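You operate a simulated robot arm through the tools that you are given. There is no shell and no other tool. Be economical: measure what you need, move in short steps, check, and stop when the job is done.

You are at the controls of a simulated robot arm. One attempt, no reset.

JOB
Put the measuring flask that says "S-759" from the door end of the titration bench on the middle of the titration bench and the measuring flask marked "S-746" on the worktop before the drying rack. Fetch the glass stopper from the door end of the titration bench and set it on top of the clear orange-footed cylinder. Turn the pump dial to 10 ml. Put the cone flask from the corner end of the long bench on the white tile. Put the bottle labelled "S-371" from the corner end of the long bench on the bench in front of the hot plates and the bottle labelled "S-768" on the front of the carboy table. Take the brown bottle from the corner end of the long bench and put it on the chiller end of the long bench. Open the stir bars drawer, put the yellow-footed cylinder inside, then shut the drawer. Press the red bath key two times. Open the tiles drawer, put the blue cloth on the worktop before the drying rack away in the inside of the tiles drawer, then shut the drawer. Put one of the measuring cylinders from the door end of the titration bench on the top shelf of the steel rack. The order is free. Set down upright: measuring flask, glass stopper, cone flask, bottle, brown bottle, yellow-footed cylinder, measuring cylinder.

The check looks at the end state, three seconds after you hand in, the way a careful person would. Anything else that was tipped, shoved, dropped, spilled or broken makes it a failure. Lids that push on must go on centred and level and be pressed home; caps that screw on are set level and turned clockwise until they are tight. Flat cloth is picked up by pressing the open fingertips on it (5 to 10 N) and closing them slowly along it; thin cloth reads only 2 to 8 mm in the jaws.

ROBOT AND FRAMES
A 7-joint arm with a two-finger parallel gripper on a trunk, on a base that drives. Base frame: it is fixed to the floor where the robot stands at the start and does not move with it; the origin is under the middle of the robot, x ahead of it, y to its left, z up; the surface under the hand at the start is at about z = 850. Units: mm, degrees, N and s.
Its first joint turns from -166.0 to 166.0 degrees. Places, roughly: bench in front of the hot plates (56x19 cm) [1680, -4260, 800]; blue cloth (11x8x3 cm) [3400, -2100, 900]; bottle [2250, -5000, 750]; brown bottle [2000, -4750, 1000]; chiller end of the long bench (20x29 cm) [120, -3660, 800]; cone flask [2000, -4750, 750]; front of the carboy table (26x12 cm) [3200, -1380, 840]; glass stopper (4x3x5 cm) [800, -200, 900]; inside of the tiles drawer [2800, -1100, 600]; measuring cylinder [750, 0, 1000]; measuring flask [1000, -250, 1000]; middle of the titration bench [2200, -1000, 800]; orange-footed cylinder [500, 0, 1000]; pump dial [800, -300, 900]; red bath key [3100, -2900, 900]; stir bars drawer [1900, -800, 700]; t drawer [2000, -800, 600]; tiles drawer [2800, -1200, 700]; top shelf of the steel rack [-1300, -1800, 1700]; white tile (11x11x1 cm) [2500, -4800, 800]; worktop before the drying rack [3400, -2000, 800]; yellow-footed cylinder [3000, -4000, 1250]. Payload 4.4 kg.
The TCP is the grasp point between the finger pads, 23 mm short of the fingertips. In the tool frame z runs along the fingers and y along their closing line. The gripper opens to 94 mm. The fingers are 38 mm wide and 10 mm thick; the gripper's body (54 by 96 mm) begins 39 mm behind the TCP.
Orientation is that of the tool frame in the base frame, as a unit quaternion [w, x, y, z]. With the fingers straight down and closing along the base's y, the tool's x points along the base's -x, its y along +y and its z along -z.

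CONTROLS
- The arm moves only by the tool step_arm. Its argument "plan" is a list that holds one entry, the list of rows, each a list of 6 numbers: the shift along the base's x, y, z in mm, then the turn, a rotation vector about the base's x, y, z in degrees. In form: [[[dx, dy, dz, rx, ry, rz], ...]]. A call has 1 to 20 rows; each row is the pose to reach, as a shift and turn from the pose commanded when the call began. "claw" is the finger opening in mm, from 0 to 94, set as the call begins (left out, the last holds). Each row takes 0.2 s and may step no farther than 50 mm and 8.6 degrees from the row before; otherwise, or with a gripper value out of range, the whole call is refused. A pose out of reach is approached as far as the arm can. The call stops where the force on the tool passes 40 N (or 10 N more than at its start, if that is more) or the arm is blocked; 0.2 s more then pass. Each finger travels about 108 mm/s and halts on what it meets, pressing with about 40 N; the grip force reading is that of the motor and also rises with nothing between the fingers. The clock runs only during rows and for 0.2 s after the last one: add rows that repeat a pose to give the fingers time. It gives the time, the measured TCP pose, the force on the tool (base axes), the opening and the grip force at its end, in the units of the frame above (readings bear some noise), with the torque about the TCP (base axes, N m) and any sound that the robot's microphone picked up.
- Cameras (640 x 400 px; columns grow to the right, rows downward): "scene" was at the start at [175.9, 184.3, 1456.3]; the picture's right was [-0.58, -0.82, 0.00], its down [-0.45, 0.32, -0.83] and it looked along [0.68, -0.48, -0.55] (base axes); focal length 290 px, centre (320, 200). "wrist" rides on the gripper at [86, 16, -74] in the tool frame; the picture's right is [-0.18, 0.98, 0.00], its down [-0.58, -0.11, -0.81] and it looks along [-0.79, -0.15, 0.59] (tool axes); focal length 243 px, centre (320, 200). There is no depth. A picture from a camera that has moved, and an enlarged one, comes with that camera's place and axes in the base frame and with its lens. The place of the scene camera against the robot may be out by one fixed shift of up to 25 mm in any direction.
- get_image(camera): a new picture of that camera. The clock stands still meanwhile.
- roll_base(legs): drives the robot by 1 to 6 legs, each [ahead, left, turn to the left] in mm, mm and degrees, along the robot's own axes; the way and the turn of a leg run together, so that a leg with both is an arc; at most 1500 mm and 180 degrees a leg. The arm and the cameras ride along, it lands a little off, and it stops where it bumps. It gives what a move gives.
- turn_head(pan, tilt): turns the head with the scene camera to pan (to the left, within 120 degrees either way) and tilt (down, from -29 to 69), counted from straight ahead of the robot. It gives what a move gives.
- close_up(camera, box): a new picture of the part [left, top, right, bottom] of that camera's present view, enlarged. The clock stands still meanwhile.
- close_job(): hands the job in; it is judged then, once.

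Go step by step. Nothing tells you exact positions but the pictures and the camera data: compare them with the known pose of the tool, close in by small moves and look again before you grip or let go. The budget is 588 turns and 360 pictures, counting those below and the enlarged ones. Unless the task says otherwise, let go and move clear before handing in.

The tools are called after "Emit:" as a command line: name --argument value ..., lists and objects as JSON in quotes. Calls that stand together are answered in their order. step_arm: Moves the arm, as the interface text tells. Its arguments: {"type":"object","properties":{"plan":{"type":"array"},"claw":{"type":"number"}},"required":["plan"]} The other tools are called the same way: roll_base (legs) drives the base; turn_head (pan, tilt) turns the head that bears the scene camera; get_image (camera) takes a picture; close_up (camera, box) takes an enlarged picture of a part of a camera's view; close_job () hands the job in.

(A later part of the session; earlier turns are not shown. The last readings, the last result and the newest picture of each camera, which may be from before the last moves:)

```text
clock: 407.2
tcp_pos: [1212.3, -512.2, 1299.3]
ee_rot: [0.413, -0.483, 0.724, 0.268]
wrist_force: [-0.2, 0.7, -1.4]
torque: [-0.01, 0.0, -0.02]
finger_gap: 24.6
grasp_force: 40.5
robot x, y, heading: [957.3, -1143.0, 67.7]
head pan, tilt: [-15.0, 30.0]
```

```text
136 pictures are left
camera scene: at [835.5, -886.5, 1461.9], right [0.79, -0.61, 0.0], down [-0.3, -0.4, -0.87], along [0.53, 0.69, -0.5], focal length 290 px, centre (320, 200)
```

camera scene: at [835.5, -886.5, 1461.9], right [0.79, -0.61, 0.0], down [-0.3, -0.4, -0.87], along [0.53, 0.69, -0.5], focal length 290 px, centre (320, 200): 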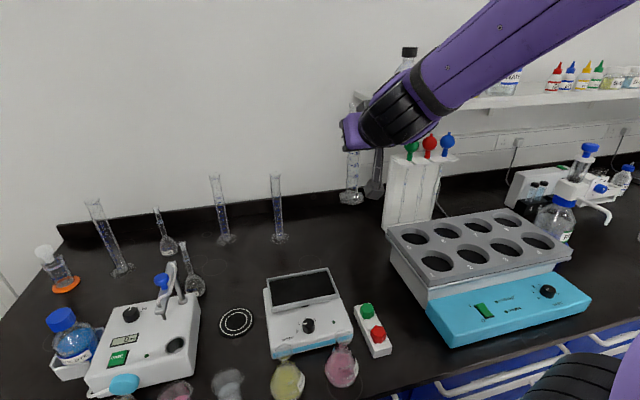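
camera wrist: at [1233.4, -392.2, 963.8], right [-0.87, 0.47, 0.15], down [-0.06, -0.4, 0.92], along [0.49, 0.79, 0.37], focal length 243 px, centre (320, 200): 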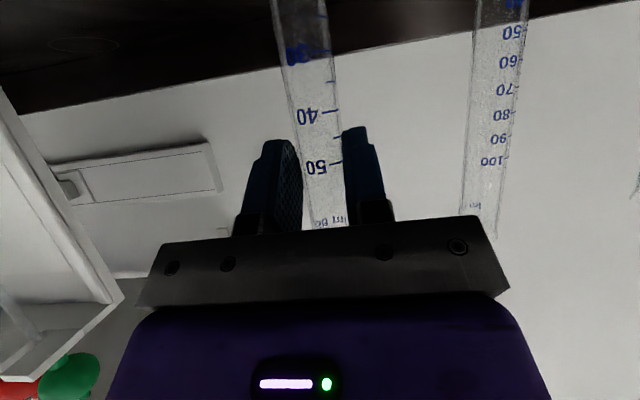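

Now drive to the steel rack: along the bench a bit, turn to face the opposite wall, and approach.

Emit:
roll_base --legs '[[-300, 0, 0], [0, 420, 0], [-100, 0, 0], [0, 0, 90]]'

Emit:
turn_head --pan 40 --tilt 5

Emit:
get_image --camera "scene"

```text
clock: 416.0
tcp_pos: [-211.7, -1096.6, 1300.1]
ee_rot: [-0.102, 0.854, -0.17, -0.481]
wrist_force: [-0.3, -0.3, -0.6]
torque: [-0.04, -0.01, -0.01]
finger_gap: 24.3
grasp_force: 40.0
robot x, y, heading: [418.1, -1350.6, 157.7]
head pan, tilt: [-15.0, 30.0]
```

```text
clock: 417.3
tcp_pos: [-213.8, -1095.9, 1301.3]
ee_rot: [-0.102, 0.854, -0.17, -0.481]
wrist_force: [-0.1, -0.3, -1.6]
torque: [0.0, -0.03, 0.03]
finger_gap: 24.4
grasp_force: 39.9
robot x, y, heading: [417.7, -1354.6, 157.8]
head pan, tilt: [40.0, 5.0]
```

```text
135 pictures are left
camera scene: at [152.1, -1557.0, 1502.4], right [-0.3, 0.95, 0.0], down [0.08, 0.03, -1.0], along [-0.95, -0.3, -0.09], focal length 290 px, centre (320, 200)
```

scene: 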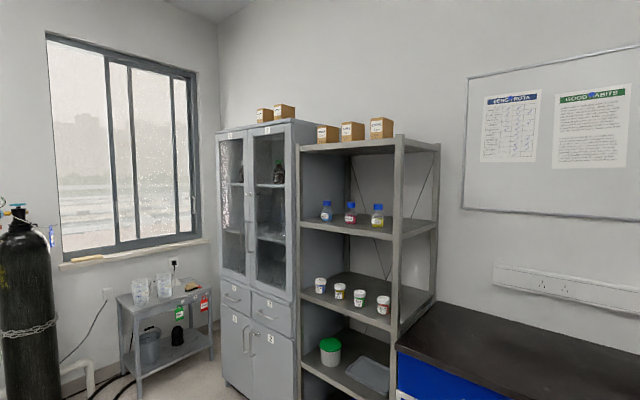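

Emit:
roll_base --legs '[[0, 1020, 0], [450, 0, 0]]'

Emit:
turn_head --pan 0 --tilt -5

Emit:
get_image --camera "scene"

Emit:
get_image --camera "wrist"

```text
clock: 424.9
tcp_pos: [-1022.6, -1864.4, 1301.3]
ee_rot: [-0.102, 0.854, -0.172, -0.481]
wrist_force: [-0.4, -1.5, -0.7]
torque: [0.01, -0.02, -0.01]
finger_gap: 24.2
grasp_force: 39.9
robot x, y, heading: [-395.5, -2120.1, 157.2]
head pan, tilt: [40.0, 5.0]
```

```text
clock: 426.0
tcp_pos: [-1023.6, -1863.5, 1299.5]
ee_rot: [-0.104, 0.853, -0.173, -0.481]
wrist_force: [-1.3, 0.6, -0.6]
torque: [0.0, -0.01, 0.03]
finger_gap: 24.3
grasp_force: 40.1
robot x, y, heading: [-395.9, -2123.5, 157.7]
head pan, tilt: [0.0, -5.0]
```

```text
134 pictures are left
camera scene: at [-653.5, -2266.3, 1518.1], right [0.38, 0.92, 0.0], down [-0.08, 0.03, -1.0], along [-0.92, 0.38, 0.09], focal length 290 px, centre (320, 200)
```

scene: 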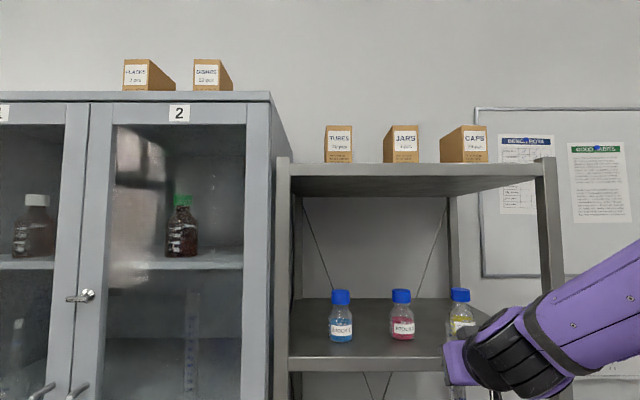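

```text
133 pictures are left
camera wrist: at [-928.7, -1922.2, 1264.1], right [-0.47, -0.87, 0.15], down [0.4, -0.06, 0.92], along [-0.79, 0.49, 0.38], focal length 243 px, centre (320, 200)
```

wrist: 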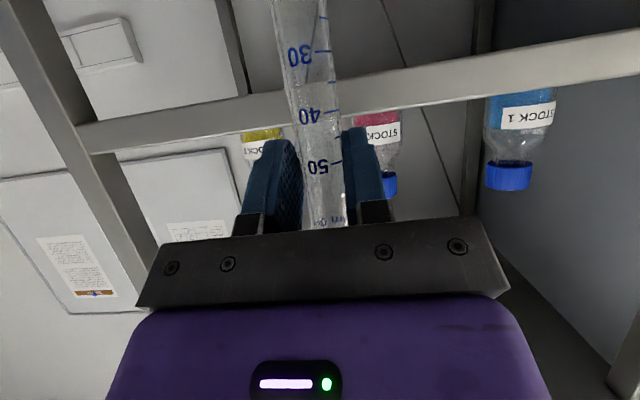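

Rack front at s≈−349, top ≈1637 mm, three boxes on it; the free spot is right of the CAPS box. I shift sideways for a second view to locate the box.

Emit:
close_up --camera "scene" --box '[280, 110, 580, 210]'

Emit:
roll_base --legs '[[0, -200, 0]]'

Emit:
close_up --camera "scene" --box '[180, 110, 480, 210]'

```text
2.13 times, centred on (430, 160) of scene
camera zoom: at [-653.5, -2266.3, 1518.1], right [0.38, 0.92, 0.0], down [-0.08, 0.03, -1.0], along [-0.92, 0.38, 0.09], focal length 618 px, centre (85, 285)
```

zoom: 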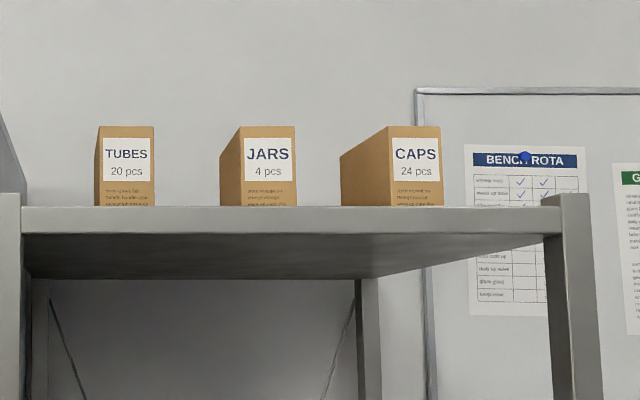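

```text
clock: 427.6
tcp_pos: [-946.8, -1679.9, 1300.0]
ee_rot: [-0.103, 0.854, -0.173, -0.48]
wrist_force: [0.0, -0.7, -1.3]
torque: [0.02, -0.04, 0.0]
finger_gap: 24.3
grasp_force: 40.1
robot x, y, heading: [-316.8, -1934.1, 157.5]
head pan, tilt: [0.0, -5.0]
```

```text
2.13 times, centred on (330, 160) of scene
camera zoom: at [-577.0, -2081.9, 1518.1], right [0.38, 0.92, 0.0], down [-0.08, 0.03, -1.0], along [-0.92, 0.38, 0.09], focal length 618 px, centre (299, 285)
```

zoom: 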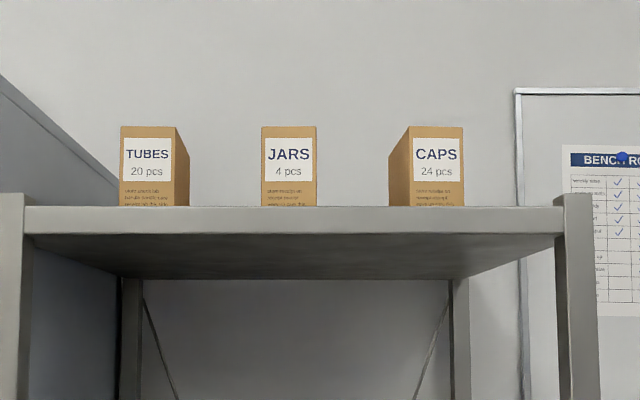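

The gap between JARS and CAPS is ~99 mm wide – good for the cylinder. I raise the arm high, then align the base and move in.

Emit:
step_arm --plan '[[[0, 0, 20, 0, 0, 0], [0, 0, 50, 0, 0, 0], [0, 0, 85, 0, 0, 0], [0, 0, 120, 0, 0, 0], [0, 0, 160, 0, 0, 0], [0, 0, 200, 0, 0, 0], [0, 0, 240, 0, 0, 0], [0, 0, 280, 0, 0, 0], [0, 0, 320, 0, 0, 0], [0, 0, 360, 0, 0, 0], [0, 0, 400, 0, 0, 0], [0, 0, 440, 0, 0, 0], [0, 0, 480, 0, 0, 0], [0, 0, 520, 0, 0, 0], [0, 0, 555, 0, 0, 0], [0, 0, 580, 0, 0, 0], [0, 0, 595, 0, 0, 0]]]'

```text
clock: 431.4
tcp_pos: [-910.9, -1634.6, 1878.0]
ee_rot: [-0.124, 0.838, -0.201, -0.492]
wrist_force: [0.2, 2.6, -1.3]
torque: [-0.02, 0.01, 0.11]
finger_gap: 24.7
grasp_force: 40.5
out of reach, approached as far as the arm can: row 15, 16, 17
robot x, y, heading: [-313.4, -1939.3, 157.6]
head pan, tilt: [0.0, -5.0]
stopped in row 17: the arm was blocked; the commanded pose is now the measured one
```

Emit:
step_arm --plan '[[[4, -2, -15, 0, 0, 0], [8, -4, -30, 0, 0, 0], [12, -5, -45, 0, 0, 0]]]'

Emit:
roll_base --legs '[[0, 215, 0], [90, 0, 0]]'

Emit:
turn_head --pan -25 --tilt -20

Emit:
get_image --camera "scene"

```text
clock: 432.2
tcp_pos: [-900.2, -1644.2, 1833.3]
ee_rot: [-0.125, 0.839, -0.198, -0.491]
wrist_force: [-0.2, -0.7, -1.4]
torque: [0.0, -0.03, -0.06]
finger_gap: 24.5
grasp_force: 40.2
robot x, y, heading: [-318.3, -1934.7, 157.5]
head pan, tilt: [0.0, -5.0]
```

```text
clock: 434.5
tcp_pos: [-1064.6, -1805.5, 1833.3]
ee_rot: [-0.125, 0.838, -0.198, -0.493]
wrist_force: [-0.3, 0.2, -0.3]
torque: [-0.03, -0.02, 0.0]
finger_gap: 24.4
grasp_force: 40.3
robot x, y, heading: [-479.5, -2095.2, 157.3]
head pan, tilt: [0.0, -5.0]
```

```text
clock: 435.4
tcp_pos: [-1065.5, -1805.2, 1833.2]
ee_rot: [-0.125, 0.838, -0.198, -0.493]
wrist_force: [0.4, -0.9, -1.2]
torque: [0.01, -0.05, 0.0]
finger_gap: 24.2
grasp_force: 39.7
robot x, y, heading: [-487.3, -2101.2, 157.7]
head pan, tilt: [-25.0, -20.0]
```

```text
130 pictures are left
camera scene: at [-713.5, -2221.6, 1539.6], right [0.74, 0.68, 0.0], down [-0.23, 0.25, -0.94], along [-0.64, 0.69, 0.34], focal length 290 px, centre (320, 200)
```

scene: 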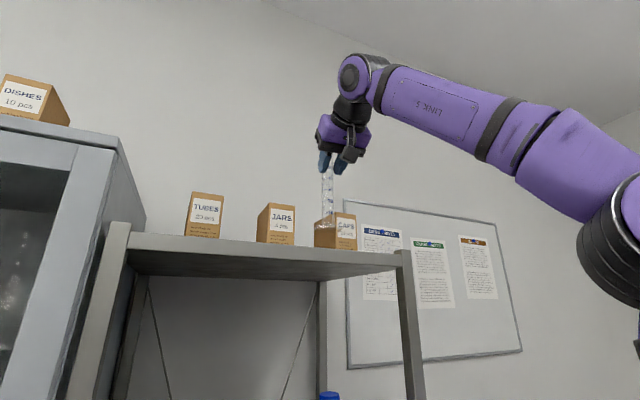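

The cylinder hangs before the gap between JARS and CAPS. Small base move: 85 ahead, 18 to the right.

Emit:
roll_base --legs '[[0, -18, 0], [85, 0, 0]]'

Emit:
close_up --camera "scene" --box '[160, 130, 420, 290]'

```text
clock: 436.9
tcp_pos: [-1136.2, -1756.8, 1834.4]
ee_rot: [-0.125, 0.838, -0.199, -0.492]
wrist_force: [0.3, 1.2, -0.7]
torque: [0.01, -0.02, 0.0]
finger_gap: 24.1
grasp_force: 40.0
robot x, y, heading: [-554.8, -2048.4, 157.6]
head pan, tilt: [-25.0, -20.0]
```

```text
2.46 times, centred on (290, 210) of scene
camera zoom: at [-784.8, -2172.5, 1539.6], right [0.74, 0.68, 0.0], down [-0.23, 0.25, -0.94], along [-0.63, 0.69, 0.34], focal length 713 px, centre (394, 175)
```

zoom: 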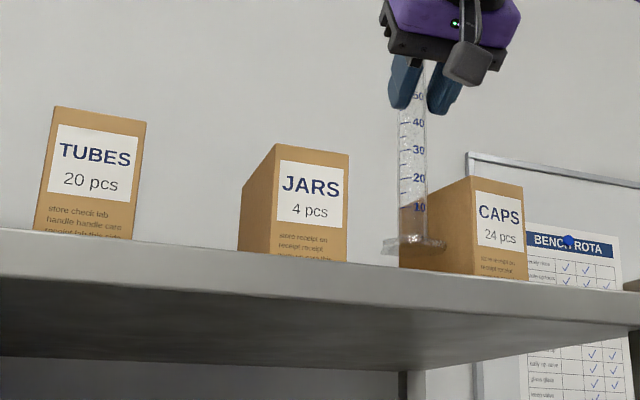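

Nicely centred over the gap, ~45 mm behind the edge. I lower it in small steps until contact.

Emit:
step_arm --plan '[[[-4, 1, -8, 0, 0, 0], [-7, 3, -16, 0, 0, 0], [-7, 3, -23, 0, 0, 0], [-7, 3, -28, 0, 0, 0], [-7, 3, -32, 0, 0, 0], [-7, 3, -35, 0, 0, 0]]]'

Emit:
close_up --camera "scene" --box '[230, 130, 400, 260]'

```text
clock: 438.3
tcp_pos: [-1142.4, -1752.8, 1798.0]
ee_rot: [-0.125, 0.838, -0.199, -0.492]
wrist_force: [-0.9, -0.2, 1.4]
torque: [-0.03, 0.07, 0.03]
finger_gap: 24.3
grasp_force: 40.2
robot x, y, heading: [-553.9, -2053.3, 157.4]
head pan, tilt: [-25.0, -20.0]
```

```text
3.08 times, centred on (315, 195) of scene
camera zoom: at [-784.8, -2172.5, 1539.6], right [0.74, 0.68, 0.0], down [-0.23, 0.25, -0.94], along [-0.63, 0.69, 0.34], focal length 891 px, centre (335, 215)
```

zoom: 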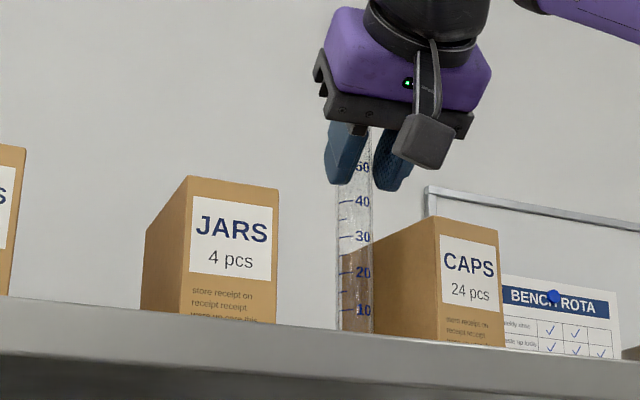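

Emit:
step_arm --plan '[[[0, 0, -3, 0, 0, 0], [0, 0, -6, 0, 0, 0], [0, 0, -9, 0, 0, 0], [0, 0, -9, 0, 0, 0]]]'

```text
clock: 439.3
tcp_pos: [-1142.7, -1752.9, 1791.1]
ee_rot: [-0.124, 0.839, -0.198, -0.492]
wrist_force: [-4.6, 4.4, 38.7]
torque: [0.39, 0.85, -0.05]
finger_gap: 24.2
grasp_force: 39.8
robot x, y, heading: [-552.5, -2051.5, 157.6]
head pan, tilt: [-25.0, -20.0]
```

Firm contact on the shelf. I relieve slightly, open, and withdraw straight back along the tool axis.

Emit:
step_arm --plan '[[[0, 0, 4, 0, 0, 0], [0, 0, 5, 0, 0, 0]]]'

Emit:
step_arm --plan '[[[0, 0, 0, 0, 0, 0], [0, 0, 0, 0, 0, 0], [0, 0, 0, 0, 0, 0]]]' --claw 64

Emit:
close_up --camera "scene" --box '[230, 130, 400, 260]'

```text
clock: 439.9
tcp_pos: [-1143.5, -1752.9, 1792.9]
ee_rot: [-0.124, 0.84, -0.198, -0.49]
wrist_force: [1.1, -0.2, -1.5]
torque: [-0.04, 0.0, -0.01]
finger_gap: 23.9
grasp_force: 39.7
robot x, y, heading: [-552.6, -2050.3, 157.9]
head pan, tilt: [-25.0, -20.0]
```

```text
clock: 440.7
tcp_pos: [-1144.5, -1753.1, 1794.4]
ee_rot: [-0.125, 0.838, -0.198, -0.492]
wrist_force: [0.5, 0.7, -0.7]
torque: [0.02, -0.02, -0.01]
finger_gap: 63.9
grasp_force: 0.0
robot x, y, heading: [-549.9, -2053.0, 157.6]
head pan, tilt: [-25.0, -20.0]
```

```text
3.08 times, centred on (315, 195) of scene
camera zoom: at [-784.8, -2172.5, 1539.6], right [0.74, 0.68, 0.0], down [-0.23, 0.25, -0.94], along [-0.63, 0.69, 0.34], focal length 891 px, centre (335, 215)
```

zoom: 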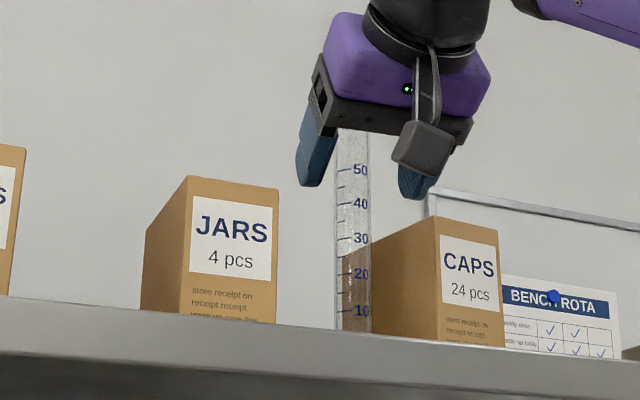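

Emit:
step_arm --plan '[[[15, -8, 9, 0, 0, 0], [35, -18, 20, 0, 0, 0], [60, -31, 34, 0, 0, 0], [90, -47, 45, 0, 0, 0], [120, -63, 50, 0, 0, 0]]]'

Emit:
roll_base --legs '[[-300, 0, 0]]'

Emit:
turn_head --pan -5 --tilt -8

Emit:
get_image --camera "scene"

```text
clock: 441.9
tcp_pos: [-1024.4, -1816.4, 1843.9]
ee_rot: [-0.125, 0.839, -0.199, -0.492]
wrist_force: [-0.2, 0.1, -0.2]
torque: [-0.02, -0.01, -0.02]
finger_gap: 64.0
grasp_force: 0.0
robot x, y, heading: [-555.3, -2049.8, 157.6]
head pan, tilt: [-25.0, -20.0]
```

```text
clock: 443.9
tcp_pos: [-747.2, -1933.0, 1844.6]
ee_rot: [-0.124, 0.839, -0.196, -0.493]
wrist_force: [0.0, -0.9, -0.1]
torque: [0.02, 0.01, 0.0]
finger_gap: 64.1
grasp_force: 0.0
robot x, y, heading: [-276.7, -2165.8, 157.6]
head pan, tilt: [-25.0, -20.0]
```

```text
clock: 444.8
tcp_pos: [-747.0, -1931.6, 1844.9]
ee_rot: [-0.125, 0.839, -0.198, -0.492]
wrist_force: [-0.4, -0.4, -0.2]
torque: [0.0, 0.0, -0.01]
finger_gap: 63.8
grasp_force: 0.1
robot x, y, heading: [-277.2, -2164.4, 157.7]
head pan, tilt: [-5.0, -8.0]
```

```text
126 pictures are left
camera scene: at [-531.5, -2304.1, 1522.7], right [0.46, 0.89, 0.0], down [-0.12, 0.06, -0.99], along [-0.88, 0.46, 0.14], focal length 290 px, centre (320, 200)
```

scene: 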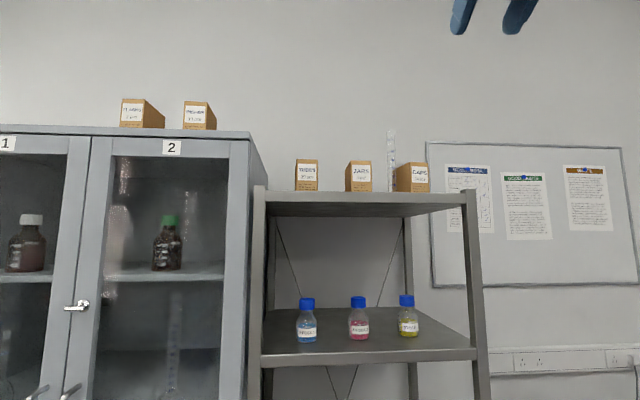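

The cylinder stands on the top shelf. Now S‑746: lower the arm, turn round and drive to the bench's door end.

Emit:
step_arm --plan '[[[-5, 3, -40, 0, 0, 0], [-10, 5, -80, 0, 0, 0], [-15, 8, -120, 0, 0, 0], [-20, 10, -160, -3.5, -6.7, 0], [-25, 12, -200, -7, -13.4, 0], [-30, 15, -240, -10.5, -20.1, 0], [-30, 15, -280, -14, -26.8, 0], [-30, 15, -320, -17.5, -33.5, 0], [-30, 15, -360, -21, -40.2, 0], [-30, 15, -400, -24.5, -46.9, 0], [-30, 15, -440, -27.5, -52.6, 0], [-30, 15, -480, -28.2, -53.9, 0], [-30, 15, -520, -28.2, -53.9, 0], [-30, 15, -545, -28.2, -53.9, 0]]]'

```text
clock: 447.8
tcp_pos: [-777.1, -1917.9, 1298.6]
ee_rot: [0.001, 0.973, -0.231, -0.003]
wrist_force: [0.0, -0.4, 0.4]
torque: [0.0, -0.01, 0.03]
finger_gap: 64.0
grasp_force: 0.2
robot x, y, heading: [-276.5, -2163.1, 157.7]
head pan, tilt: [-5.0, -8.0]
```

Emit:
roll_base --legs '[[0, 0, 180], [0, 1420, 0]]'

Emit:
turn_head --pan 60 --tilt 35

Emit:
get_image --camera "scene"

```text
clock: 462.2
tcp_pos: [748.1, -1080.5, 1299.5]
ee_rot: [0.002, 0.222, 0.975, 0.001]
wrist_force: [0.3, -1.2, -0.2]
torque: [-0.03, -0.01, -0.03]
finger_gap: 64.1
grasp_force: 0.0
robot x, y, heading: [244.2, -840.7, -21.7]
head pan, tilt: [-5.0, -8.0]
```

```text
clock: 463.6
tcp_pos: [748.8, -1081.9, 1299.4]
ee_rot: [0.003, 0.223, 0.975, 0.001]
wrist_force: [0.6, -1.2, -0.5]
torque: [-0.01, -0.04, 0.0]
finger_gap: 63.9
grasp_force: 0.1
robot x, y, heading: [244.7, -839.7, -21.5]
head pan, tilt: [60.0, 35.0]
```

```text
125 pictures are left
camera scene: at [496.2, -604.6, 1454.2], right [0.62, -0.78, 0.0], down [-0.45, -0.36, -0.82], along [0.64, 0.51, -0.57], focal length 290 px, centre (320, 200)
```

scene: 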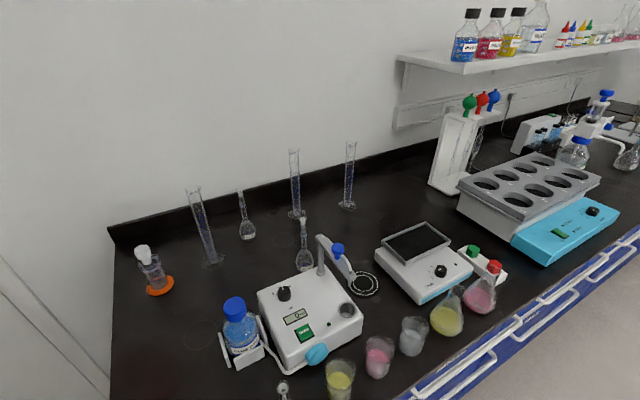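

Emit:
roll_base --legs '[[-410, 0, 0], [0, 700, 0]]'

```text
clock: 467.5
tcp_pos: [423.9, -781.8, 1299.7]
ee_rot: [0.002, 0.227, 0.974, -0.001]
wrist_force: [0.5, 1.2, 0.3]
torque: [-0.04, 0.02, 0.01]
finger_gap: 63.7
grasp_force: 0.1
robot x, y, heading: [-77.3, -533.8, -22.3]
head pan, tilt: [60.0, 35.0]
stopped in leg 2: the robot was blocked; the commanded pose is now the measured one
```

Emit:
roll_base --legs '[[0, -40, 0], [-60, 0, 0], [0, 620, 0]]'

Emit:
turn_head --pan 0 --tilt 35

Emit:
get_image --camera "scene"

```text
clock: 472.0
tcp_pos: [590.4, -222.9, 1298.9]
ee_rot: [0.002, 0.229, 0.974, -0.001]
wrist_force: [-0.2, -0.4, -0.5]
torque: [-0.02, -0.01, 0.02]
finger_gap: 64.0
grasp_force: 0.0
robot x, y, heading: [88.6, 21.7, -22.6]
head pan, tilt: [60.0, 35.0]
```

```text
clock: 473.3
tcp_pos: [589.6, -222.5, 1300.6]
ee_rot: [0.002, 0.23, 0.973, -0.002]
wrist_force: [-0.1, -0.4, 0.0]
torque: [-0.01, -0.02, 0.0]
finger_gap: 63.9
grasp_force: 0.0
robot x, y, heading: [89.0, 25.1, -22.3]
head pan, tilt: [0.0, 35.0]
```

```text
124 pictures are left
camera scene: at [356.5, 169.1, 1454.2], right [-0.38, -0.92, 0.0], down [-0.53, 0.22, -0.82], along [0.76, -0.31, -0.57], focal length 290 px, centre (320, 200)
```

scene: 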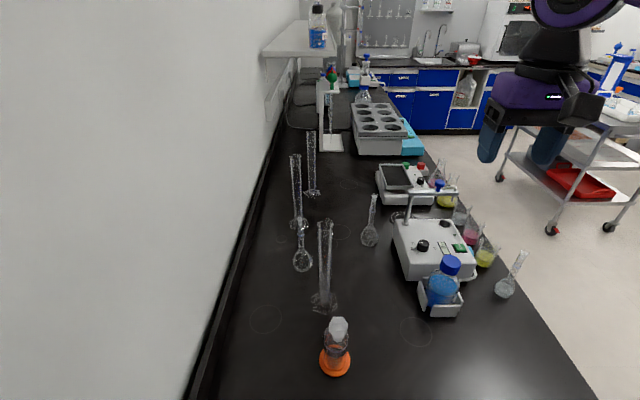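

Emit:
step_arm --plan '[[[30, 22, -5, 0, 0, 0], [60, 44, -15, 0, 0, 0], [90, 66, -25, 0, 0, 0], [120, 88, -40, 0, 0, 0], [150, 110, -55, 0, 0, 0], [180, 132, -75, 0, 0, 0], [205, 150, -100, 0, 0, 0]]]'

Emit:
get_image --camera "wrist"

```text
clock: 474.9
tcp_pos: [795.2, -72.8, 1199.7]
ee_rot: [0.003, 0.23, 0.973, -0.002]
wrist_force: [-1.2, -0.4, -0.1]
torque: [-0.02, -0.04, 0.01]
finger_gap: 63.8
grasp_force: 0.1
robot x, y, heading: [88.0, 21.0, -22.8]
head pan, tilt: [0.0, 35.0]
```

```text
123 pictures are left
camera wrist: at [725.1, -20.7, 1272.9], right [0.6, 0.8, 0.0], down [0.47, -0.35, 0.81], along [0.64, -0.49, -0.59], focal length 243 px, centre (320, 200)
```

wrist: 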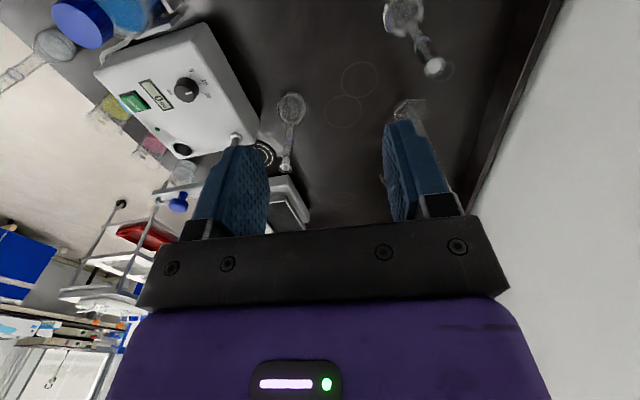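

Emit:
step_arm --plan '[[[22, 18, -20, 0, 0, -3], [44, 36, -40, 0, 0, -6], [66, 54, -60, 0, 0, -9], [87, 69, -85, 0, 0, -12]]]'

Emit:
get_image --camera "wrist"

```text
clock: 475.9
tcp_pos: [867.4, -24.1, 1109.6]
ee_rot: [0.002, 0.329, 0.944, -0.002]
wrist_force: [-0.4, -0.7, 0.1]
torque: [-0.01, -0.06, -0.01]
finger_gap: 64.0
grasp_force: 0.1
out of reach, approached as far as the arm can: row 4
robot x, y, heading: [95.3, 23.5, -22.8]
head pan, tilt: [0.0, 35.0]
```

```text
122 pictures are left
camera wrist: at [809.9, 41.6, 1182.9], right [0.76, 0.65, 0.0], down [0.38, -0.44, 0.81], along [0.53, -0.61, -0.59], focal length 243 px, centre (320, 200)
```

wrist: 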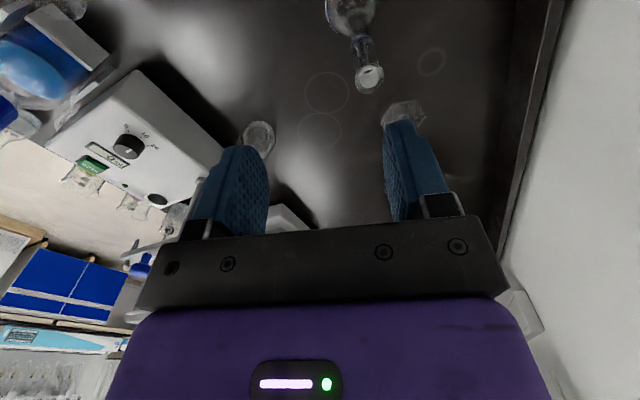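

Emit:
roll_base --legs '[[45, 15, 0]]'

Emit:
step_arm --plan '[[[-8, 10, -10, 0, 0, 0], [-16, 22, -20, 0, 0, 0], [-24, 34, -25, 0, 0, 0]]]'

Emit:
get_image --camera "wrist"

```text
clock: 476.9
tcp_pos: [897.9, -25.7, 1108.0]
ee_rot: [0.001, 0.329, 0.944, -0.002]
wrist_force: [0.8, 0.0, -0.8]
torque: [0.0, 0.02, -0.01]
finger_gap: 63.8
grasp_force: 0.1
robot x, y, heading: [116.2, 27.6, -22.6]
head pan, tilt: [0.0, 35.0]
stopped in leg 1: the robot was blocked; the commanded pose is now the measured one
```

```text
clock: 477.7
tcp_pos: [865.5, -6.9, 1081.4]
ee_rot: [0.001, 0.331, 0.944, -0.002]
wrist_force: [-0.5, 0.1, -0.6]
torque: [0.03, -0.02, 0.02]
finger_gap: 63.8
grasp_force: 0.0
out of reach, approached as far as the arm can: row 2, 3
robot x, y, heading: [117.3, 25.4, -22.7]
head pan, tilt: [0.0, 35.0]
```

```text
121 pictures are left
camera wrist: at [809.0, 59.2, 1154.8], right [0.76, 0.65, 0.0], down [0.39, -0.44, 0.81], along [0.53, -0.61, -0.59], focal length 243 px, centre (320, 200)
```

wrist: 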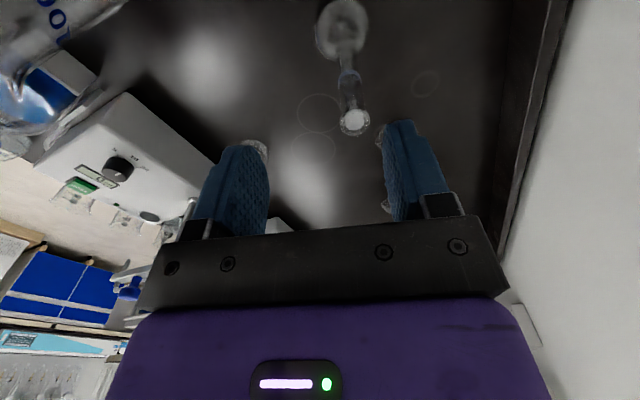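

Emit:
step_arm --plan '[[[0, 0, 5, 0, 0, 6], [2, 0, 10, 0, 0, 12], [4, 0, 10, 0, 0, 18], [9, 2, 5, 0, 0, 20], [14, 3, 0, 0, 0, 20]]]'

Emit:
get_image --camera "wrist"

```text
clock: 478.9
tcp_pos: [877.7, -11.3, 1089.2]
ee_rot: [0.001, 0.161, 0.987, -0.002]
wrist_force: [0.6, -0.1, 0.6]
torque: [-0.01, 0.01, -0.01]
finger_gap: 63.8
grasp_force: 0.1
out of reach, approached as far as the arm can: row 4, 5
robot x, y, heading: [119.4, 25.0, -22.5]
head pan, tilt: [0.0, 35.0]
```

```text
120 pictures are left
camera wrist: at [801.3, 31.1, 1162.1], right [0.49, 0.87, 0.0], down [0.52, -0.28, 0.81], along [0.71, -0.39, -0.59], focal length 243 px, centre (320, 200)
```

wrist: 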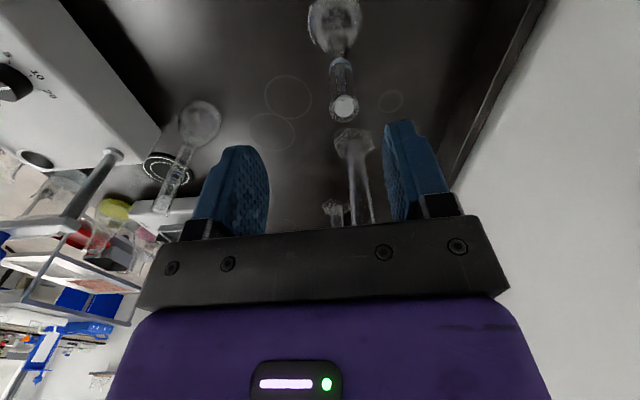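

Emit:
step_arm --plan '[[[2, 6, -15, 0, 0, 0], [4, 13, -27, 0, 0, 0]]]'

Emit:
get_image --camera "wrist"

```text
clock: 479.5
tcp_pos: [875.1, -12.0, 1066.8]
ee_rot: [0.001, 0.161, 0.987, -0.002]
wrist_force: [0.6, -0.8, -0.5]
torque: [0.01, 0.0, 0.01]
finger_gap: 64.1
grasp_force: 0.1
out of reach, approached as far as the arm can: row 1, 2
robot x, y, heading: [121.1, 23.1, -22.9]
head pan, tilt: [0.0, 35.0]
```

```text
119 pictures are left
camera wrist: at [799.0, 30.5, 1139.6], right [0.49, 0.87, 0.0], down [0.52, -0.28, 0.81], along [0.7, -0.4, -0.59], focal length 243 px, centre (320, 200)
```

wrist: 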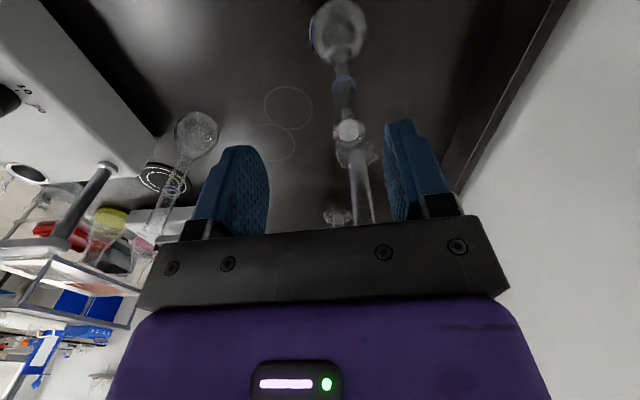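

Emit:
step_arm --plan '[[[0, 0, 8, 0, 0, 6], [0, 0, 12, 0, 0, 12], [2, 4, 12, 0, 0, 16], [4, 9, 8, 0, 0, 18], [7, 14, 4, 0, 0, 18]]]'

Emit:
get_image --camera "wrist"

```text
clock: 480.7
tcp_pos: [877.2, -14.2, 1073.5]
ee_rot: [0.001, 0.004, 1.0, -0.001]
wrist_force: [0.5, 0.7, -0.3]
torque: [0.0, 0.01, 0.0]
finger_gap: 63.8
grasp_force: 0.0
out of reach, approached as far as the arm can: row 3, 4, 5
robot x, y, heading: [118.4, 22.0, -22.6]
head pan, tilt: [0.0, 35.0]
```

```text
118 pictures are left
camera wrist: at [793.0, 2.0, 1146.5], right [0.19, 0.98, 0.0], down [0.58, -0.11, 0.81], along [0.79, -0.16, -0.59], focal length 243 px, centre (320, 200)
```

wrist: 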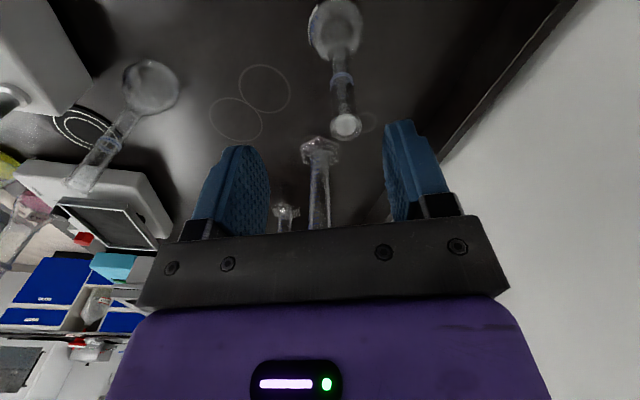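

Emit:
roll_base --legs '[[-5, 16, 0]]'

Emit:
get_image --camera "wrist"

```text
clock: 481.5
tcp_pos: [880.6, 2.2, 1072.1]
ee_rot: [0.003, 0.004, 1.0, -0.001]
wrist_force: [0.6, 0.7, -0.1]
torque: [-0.02, 0.01, -0.02]
finger_gap: 64.0
grasp_force: 0.1
robot x, y, heading: [122.7, 43.5, -22.7]
head pan, tilt: [0.0, 35.0]
```

```text
117 pictures are left
camera wrist: at [794.6, 18.9, 1146.5], right [0.19, 0.98, 0.0], down [0.58, -0.11, 0.81], along [0.79, -0.16, -0.59], focal length 243 px, centre (320, 200)
```

wrist: 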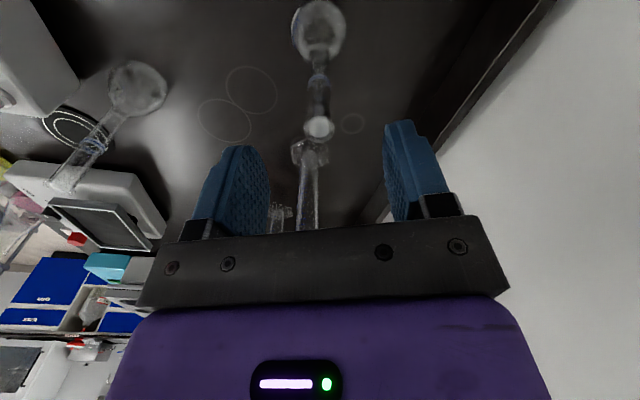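

Emit:
step_arm --plan '[[[0, 0, -10, 0, 0, 0], [0, 0, -18, 0, 0, 0]]]'

```text
clock: 482.1
tcp_pos: [878.7, 2.1, 1055.4]
ee_rot: [0.002, 0.004, 1.0, -0.001]
wrist_force: [-0.1, -0.6, -0.4]
torque: [0.04, -0.01, 0.04]
finger_gap: 63.8
grasp_force: 0.1
robot x, y, heading: [118.4, 39.2, -22.7]
head pan, tilt: [0.0, 35.0]
```

Emit:
step_arm --plan '[[[1, 0, -12, 0, 0, 0], [1, 0, -24, 0, 0, 0]]]'

Emit:
get_image --camera "wrist"

```text
clock: 482.7
tcp_pos: [881.6, 2.3, 1030.5]
ee_rot: [0.002, 0.004, 1.0, -0.002]
wrist_force: [-0.1, 0.3, 0.9]
torque: [-0.03, -0.02, 0.02]
finger_gap: 64.2
grasp_force: 0.0
robot x, y, heading: [123.9, 39.7, -22.5]
head pan, tilt: [0.0, 35.0]
```

```text
116 pictures are left
camera wrist: at [795.3, 18.5, 1104.3], right [0.19, 0.98, 0.0], down [0.58, -0.11, 0.81], along [0.79, -0.16, -0.59], focal length 243 px, centre (320, 200)
```

wrist: 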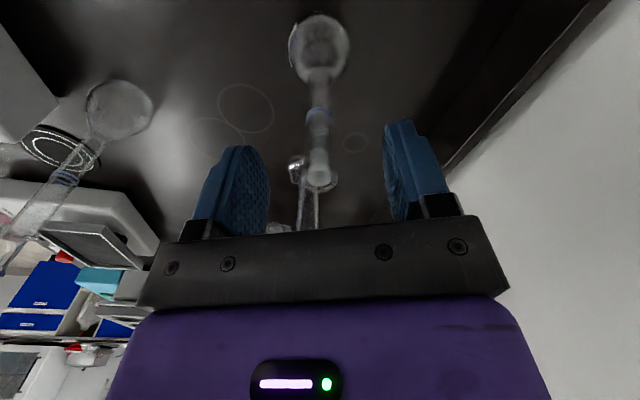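

Emit:
step_arm --plan '[[[0, 0, -13, 0, 0, 0], [0, 0, -26, 0, 0, 0]]]'

Emit:
step_arm --plan '[[[0, 0, 0, 0, 0, 0], [0, 0, 0, 0, 0, 0], [0, 0, 0, 0, 0, 0], [0, 0, 0, 0, 0, 0]]]' --claw 6

Emit:
step_arm --plan '[[[0, 0, 3, 0, 0, 0], [0, 0, 8, 0, 0, 0], [0, 0, 15, 0, 0, 0], [0, 0, 15, 0, 0, 0]]]'

Emit:
get_image --camera "wrist"

```text
clock: 483.3
tcp_pos: [882.4, 1.1, 1003.5]
ee_rot: [0.002, 0.004, 1.0, -0.001]
wrist_force: [-0.9, 0.6, -0.1]
torque: [0.01, 0.03, 0.02]
finger_gap: 64.1
grasp_force: 0.1
robot x, y, heading: [122.9, 39.6, -22.6]
head pan, tilt: [0.0, 35.0]
```

```text
clock: 484.3
tcp_pos: [881.8, 2.2, 1004.6]
ee_rot: [0.002, 0.004, 1.0, 0.0]
wrist_force: [0.9, -0.6, 0.2]
torque: [-0.02, 0.02, -0.01]
finger_gap: 16.3
grasp_force: 40.1
robot x, y, heading: [122.3, 42.2, -22.4]
head pan, tilt: [0.0, 35.0]
```

```text
clock: 485.3
tcp_pos: [881.4, 2.3, 1020.0]
ee_rot: [0.001, 0.006, 1.0, -0.001]
wrist_force: [-0.5, -0.5, -0.7]
torque: [0.02, 0.0, 0.01]
finger_gap: 16.6
grasp_force: 40.0
robot x, y, heading: [122.4, 39.4, -22.2]
head pan, tilt: [0.0, 35.0]
```

```text
115 pictures are left
camera wrist: at [795.8, 17.7, 1093.7], right [0.2, 0.98, 0.0], down [0.58, -0.11, 0.81], along [0.79, -0.16, -0.59], focal length 243 px, centre (320, 200)
```

wrist: 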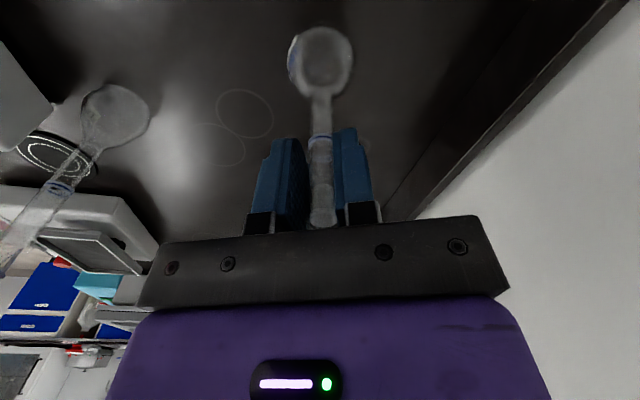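

S‑746 held. I lift it and weave out between the cylinder and the third flask.

Emit:
step_arm --plan '[[[0, 0, 20, 0, 0, 0], [0, 0, 45, 0, 0, 0], [0, 0, 70, 0, 0, 0], [-3, -5, 85, 0, 0, 0], [-18, -27, 92, 0, 0, 0], [-36, -52, 98, 0, 0, 0], [-55, -78, 105, 0, 0, 0], [-74, -102, 112, 0, 0, 0], [-95, -122, 125, 0, 0, 0], [-120, -130, 145, 0, 0, 0], [-148, -132, 170, 0, 0, 0], [-176, -132, 200, 0, 0, 0], [-204, -132, 230, 0, 0, 0], [-230, -132, 260, 0, 0, 0], [-245, -132, 285, 0, 0, 0]]]'

Emit:
get_image --camera "scene"

```text
clock: 488.5
tcp_pos: [636.9, -129.1, 1305.9]
ee_rot: [0.001, 0.004, 1.0, -0.002]
wrist_force: [0.4, 1.1, -1.1]
torque: [0.0, 0.05, 0.0]
finger_gap: 16.3
grasp_force: 40.2
robot x, y, heading: [121.0, 42.1, -22.5]
head pan, tilt: [0.0, 35.0]
```

```text
114 pictures are left
camera scene: at [389.0, 184.8, 1454.1], right [-0.38, -0.92, 0.0], down [-0.53, 0.22, -0.82], along [0.76, -0.31, -0.57], focal length 290 px, centre (320, 200)
```

scene: 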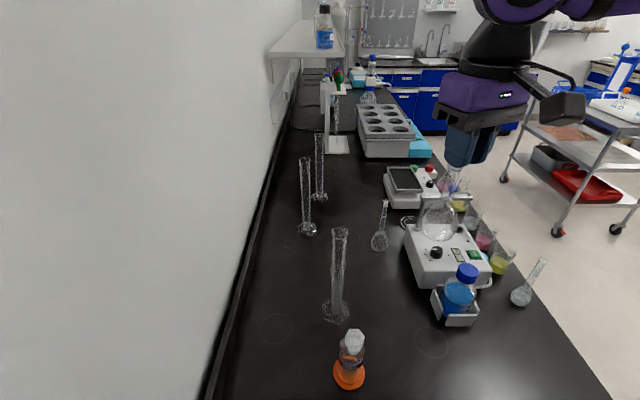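

Emit:
roll_base --legs '[[-50, 0, 0], [0, -1060, 0], [0, 0, 0.5], [1450, 0, 0]]'

Emit:
get_image --camera "scene"

```text
clock: 492.5
tcp_pos: [354.6, -685.3, 1305.2]
ee_rot: [0.001, 0.064, 0.998, -0.001]
wrist_force: [0.7, 0.6, -0.8]
torque: [0.03, -0.02, 0.0]
finger_gap: 16.2
grasp_force: 39.1
robot x, y, heading: [-132.3, -455.9, -29.4]
head pan, tilt: [0.0, 35.0]
stopped in leg 2: the robot was blocked; the commanded pose is now the measured one
```

```text
113 pictures are left
camera scene: at [147.2, -343.0, 1454.2], right [-0.49, -0.87, 0.0], down [-0.5, 0.28, -0.82], along [0.71, -0.4, -0.57], focal length 290 px, centre (320, 200)
```

scene: 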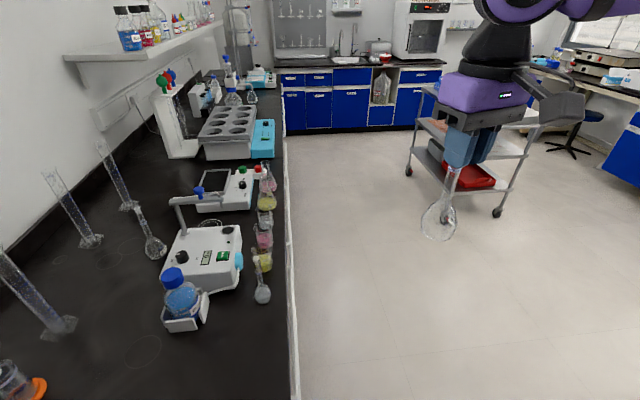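

The rear deck touched the side counter. I pull ahead a little, then right, then correct the heading.

Emit:
roll_base --legs '[[70, 0, 0], [0, -130, 0], [200, 0, 0]]'

```text
clock: 493.4
tcp_pos: [374.5, -694.9, 1305.4]
ee_rot: [0.001, 0.062, 0.998, -0.001]
wrist_force: [0.2, -0.6, 0.1]
torque: [-0.02, 0.0, 0.01]
finger_gap: 16.2
grasp_force: 40.2
robot x, y, heading: [-114.5, -467.2, -29.5]
head pan, tilt: [0.0, 35.0]
stopped in leg 1: the robot was blocked; the commanded pose is now the measured one
```

Emit:
roll_base --legs '[[0, 0, 7.5], [25, 0, 0], [0, -200, 0]]'

```text
clock: 494.5
tcp_pos: [380.4, -629.5, 1304.5]
ee_rot: [0.002, 0.029, 1.0, -0.001]
wrist_force: [-0.1, -0.6, 0.3]
torque: [0.0, 0.02, 0.03]
finger_gap: 16.5
grasp_force: 39.8
robot x, y, heading: [-125.8, -437.8, -25.2]
head pan, tilt: [0.0, 35.0]
stopped in leg 1: the robot was blocked; the commanded pose is now the measured one
```

Emit:
turn_head --pan -118 --tilt 45

Emit:
get_image --camera "scene"

Emit:
turn_head --pan 118 --tilt 45

Emit:
get_image --camera "scene"

```text
clock: 496.5
tcp_pos: [381.3, -629.7, 1305.5]
ee_rot: [0.001, 0.028, 1.0, -0.001]
wrist_force: [-1.1, 0.3, -0.6]
torque: [0.03, -0.03, 0.02]
finger_gap: 16.4
grasp_force: 39.4
robot x, y, heading: [-122.8, -437.7, -25.3]
head pan, tilt: [-118.0, 45.0]
```

```text
112 pictures are left
camera scene: at [3.9, -315.8, 1439.4], right [-0.6, 0.8, 0.0], down [0.57, 0.42, -0.71], along [-0.57, -0.42, -0.71], focal length 290 px, centre (320, 200)
```

scene: 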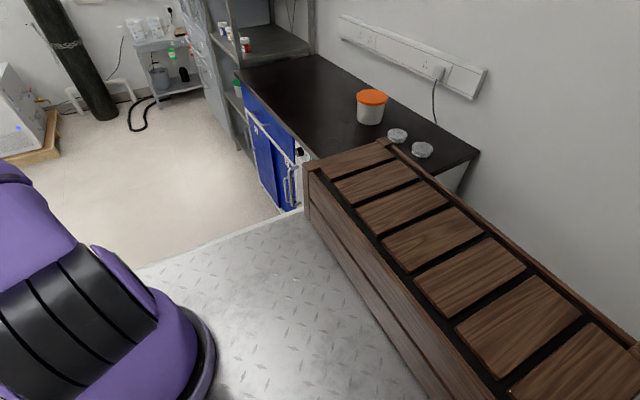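

```text
clock: 499.8
tcp_pos: [379.7, -629.9, 1304.1]
ee_rot: [0.001, 0.028, 1.0, -0.002]
wrist_force: [-0.7, -0.1, 0.7]
torque: [0.01, 0.05, -0.01]
finger_gap: 16.3
grasp_force: 40.0
robot x, y, heading: [-125.1, -436.8, -24.9]
head pan, tilt: [118.0, 45.0]
```

```text
111 pictures are left
camera scene: at [65.2, -185.8, 1439.4], right [1.0, 0.05, 0.0], down [0.03, -0.71, -0.71], along [-0.03, 0.71, -0.71], focal length 290 px, centre (320, 200)
```

scene: 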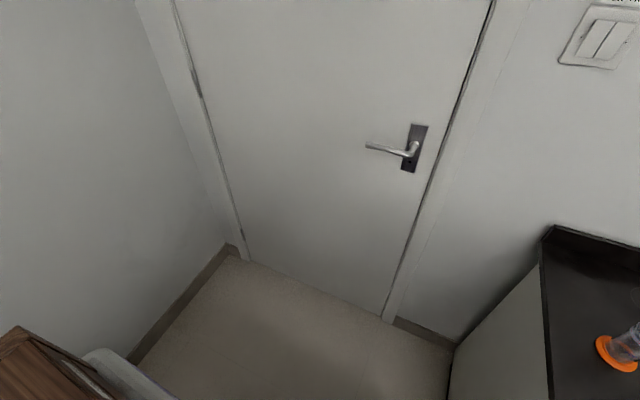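

I see: the rear deck corner is against the side counter's end. I step left, ahead, straighten, and retrace the inbound track.

Emit:
roll_base --legs '[[0, 120, 0], [0, 0, 3], [30, 0, 0]]'

```text
clock: 501.9
tcp_pos: [468.6, -506.6, 1305.5]
ee_rot: [0.001, 0.001, 1.0, -0.002]
wrist_force: [0.2, 0.4, -0.2]
torque: [-0.02, -0.03, 0.01]
finger_gap: 16.2
grasp_force: 40.5
robot x, y, heading: [-43.3, -339.1, -22.3]
head pan, tilt: [118.0, 45.0]
```

Emit:
roll_base --legs '[[0, -270, 0], [55, 0, 0], [0, -110, 0], [420, 0, 0]]'

```text
clock: 507.3
tcp_pos: [761.1, -1039.6, 1305.3]
ee_rot: [0.002, 0.002, 1.0, -0.001]
wrist_force: [-0.3, 0.3, 0.4]
torque: [0.0, 0.04, -0.01]
finger_gap: 16.2
grasp_force: 39.4
robot x, y, heading: [244.6, -873.6, -22.4]
head pan, tilt: [118.0, 45.0]
```

Free again. Now along the aisle to the drying‑rack worktop.

Emit:
roll_base --legs '[[0, -260, 0.4], [1300, 0, 0], [1260, 0, 0]]'

Emit:
turn_head --pan 15 --tilt 35

Emit:
get_image --camera "scene"

```text
clock: 521.2
tcp_pos: [3037.9, -2199.6, 1305.4]
ee_rot: [0.001, -0.005, 1.0, -0.001]
wrist_force: [-0.6, 1.0, -0.2]
torque: [0.01, 0.04, -0.05]
finger_gap: 16.2
grasp_force: 40.3
robot x, y, heading: [2519.2, -2039.6, -21.5]
head pan, tilt: [118.0, 45.0]
```

```text
clock: 523.0
tcp_pos: [3038.5, -2199.2, 1305.2]
ee_rot: [0.002, -0.005, 1.0, -0.001]
wrist_force: [-0.3, -0.3, -1.3]
torque: [-0.02, 0.01, 0.0]
finger_gap: 16.1
grasp_force: 40.0
robot x, y, heading: [2519.4, -2041.3, -21.3]
head pan, tilt: [15.0, 35.0]
```

```text
110 pictures are left
camera scene: at [2790.3, -1867.4, 1454.2], right [-0.11, -0.99, 0.0], down [-0.57, 0.06, -0.82], along [0.81, -0.09, -0.57], focal length 290 px, centre (320, 200)
```

scene: 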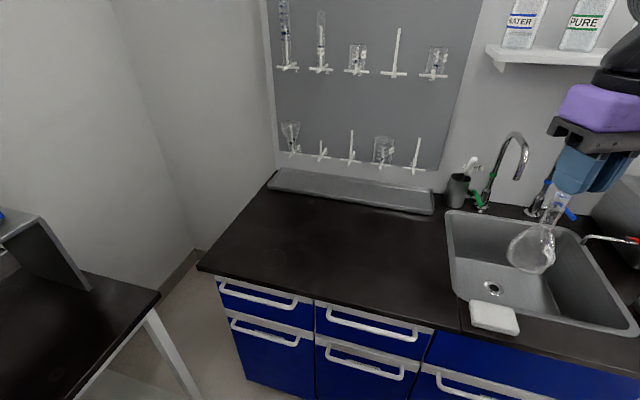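

Emit:
roll_base --legs '[[140, 40, 0]]'

Emit:
step_arm --plan '[[[10, 25, -5, 0, 0, 0], [22, 55, -15, 0, 0, 0], [34, 85, -30, 0, 0, 0], [50, 115, -45, 0, 0, 0], [70, 145, -60, 0, 0, 0], [90, 170, -80, 0, 0, 0], [115, 190, -100, 0, 0, 0], [140, 205, -122, 0, 0, 0]]]'

Emit:
get_image --camera "scene"

```text
clock: 524.4
tcp_pos: [3182.9, -2212.9, 1305.4]
ee_rot: [0.001, -0.005, 1.0, -0.001]
wrist_force: [0.2, -0.8, -0.2]
torque: [0.01, 0.03, -0.02]
finger_gap: 16.0
grasp_force: 39.9
robot x, y, heading: [2669.2, -2054.5, -21.4]
head pan, tilt: [15.0, 35.0]
```

```text
clock: 526.1
tcp_pos: [3315.9, -2012.3, 1191.8]
ee_rot: [0.002, -0.004, 1.0, -0.001]
wrist_force: [-0.8, -0.6, -0.5]
torque: [-0.02, 0.04, 0.0]
finger_gap: 16.2
grasp_force: 40.0
out of reach, approached as far as the arm can: row 8
robot x, y, heading: [2665.2, -2055.9, -21.3]
head pan, tilt: [15.0, 35.0]
```

```text
109 pictures are left
camera scene: at [2935.5, -1881.2, 1454.1], right [-0.11, -0.99, 0.0], down [-0.57, 0.06, -0.82], along [0.81, -0.09, -0.57], focal length 290 px, centre (320, 200)
```

scene: 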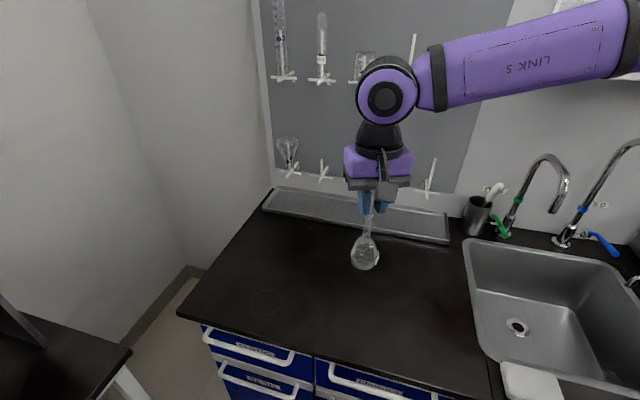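

Emit:
step_arm --plan '[[[0, 0, -30, 0, 0, 0], [5, 2, -60, 0, 0, 0], [15, 4, -90, 0, 0, 0], [28, 7, -120, 0, 0, 0], [40, 9, -145, 0, 0, 0], [45, 10, -165, 0, 0, 0]]]'

Emit:
get_image --camera "scene"

```text
clock: 527.5
tcp_pos: [3338.7, -2043.7, 1058.7]
ee_rot: [0.001, -0.006, 1.0, -0.001]
wrist_force: [0.6, 0.2, 0.6]
torque: [0.04, 0.01, 0.03]
finger_gap: 16.0
grasp_force: 39.6
out of reach, approached as far as the arm can: row 1, 2, 3, 4, 5, 6
robot x, y, heading: [2667.8, -2051.8, -21.4]
head pan, tilt: [15.0, 35.0]
```

```text
108 pictures are left
camera scene: at [2935.2, -1881.3, 1454.2], right [-0.11, -0.99, 0.0], down [-0.57, 0.06, -0.82], along [0.81, -0.09, -0.57], focal length 290 px, centre (320, 200)
```

scene: 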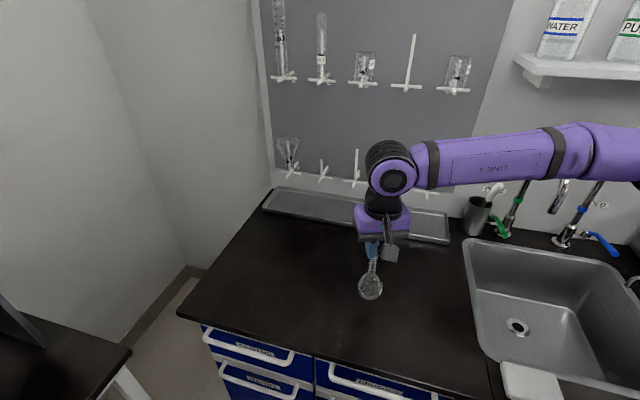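

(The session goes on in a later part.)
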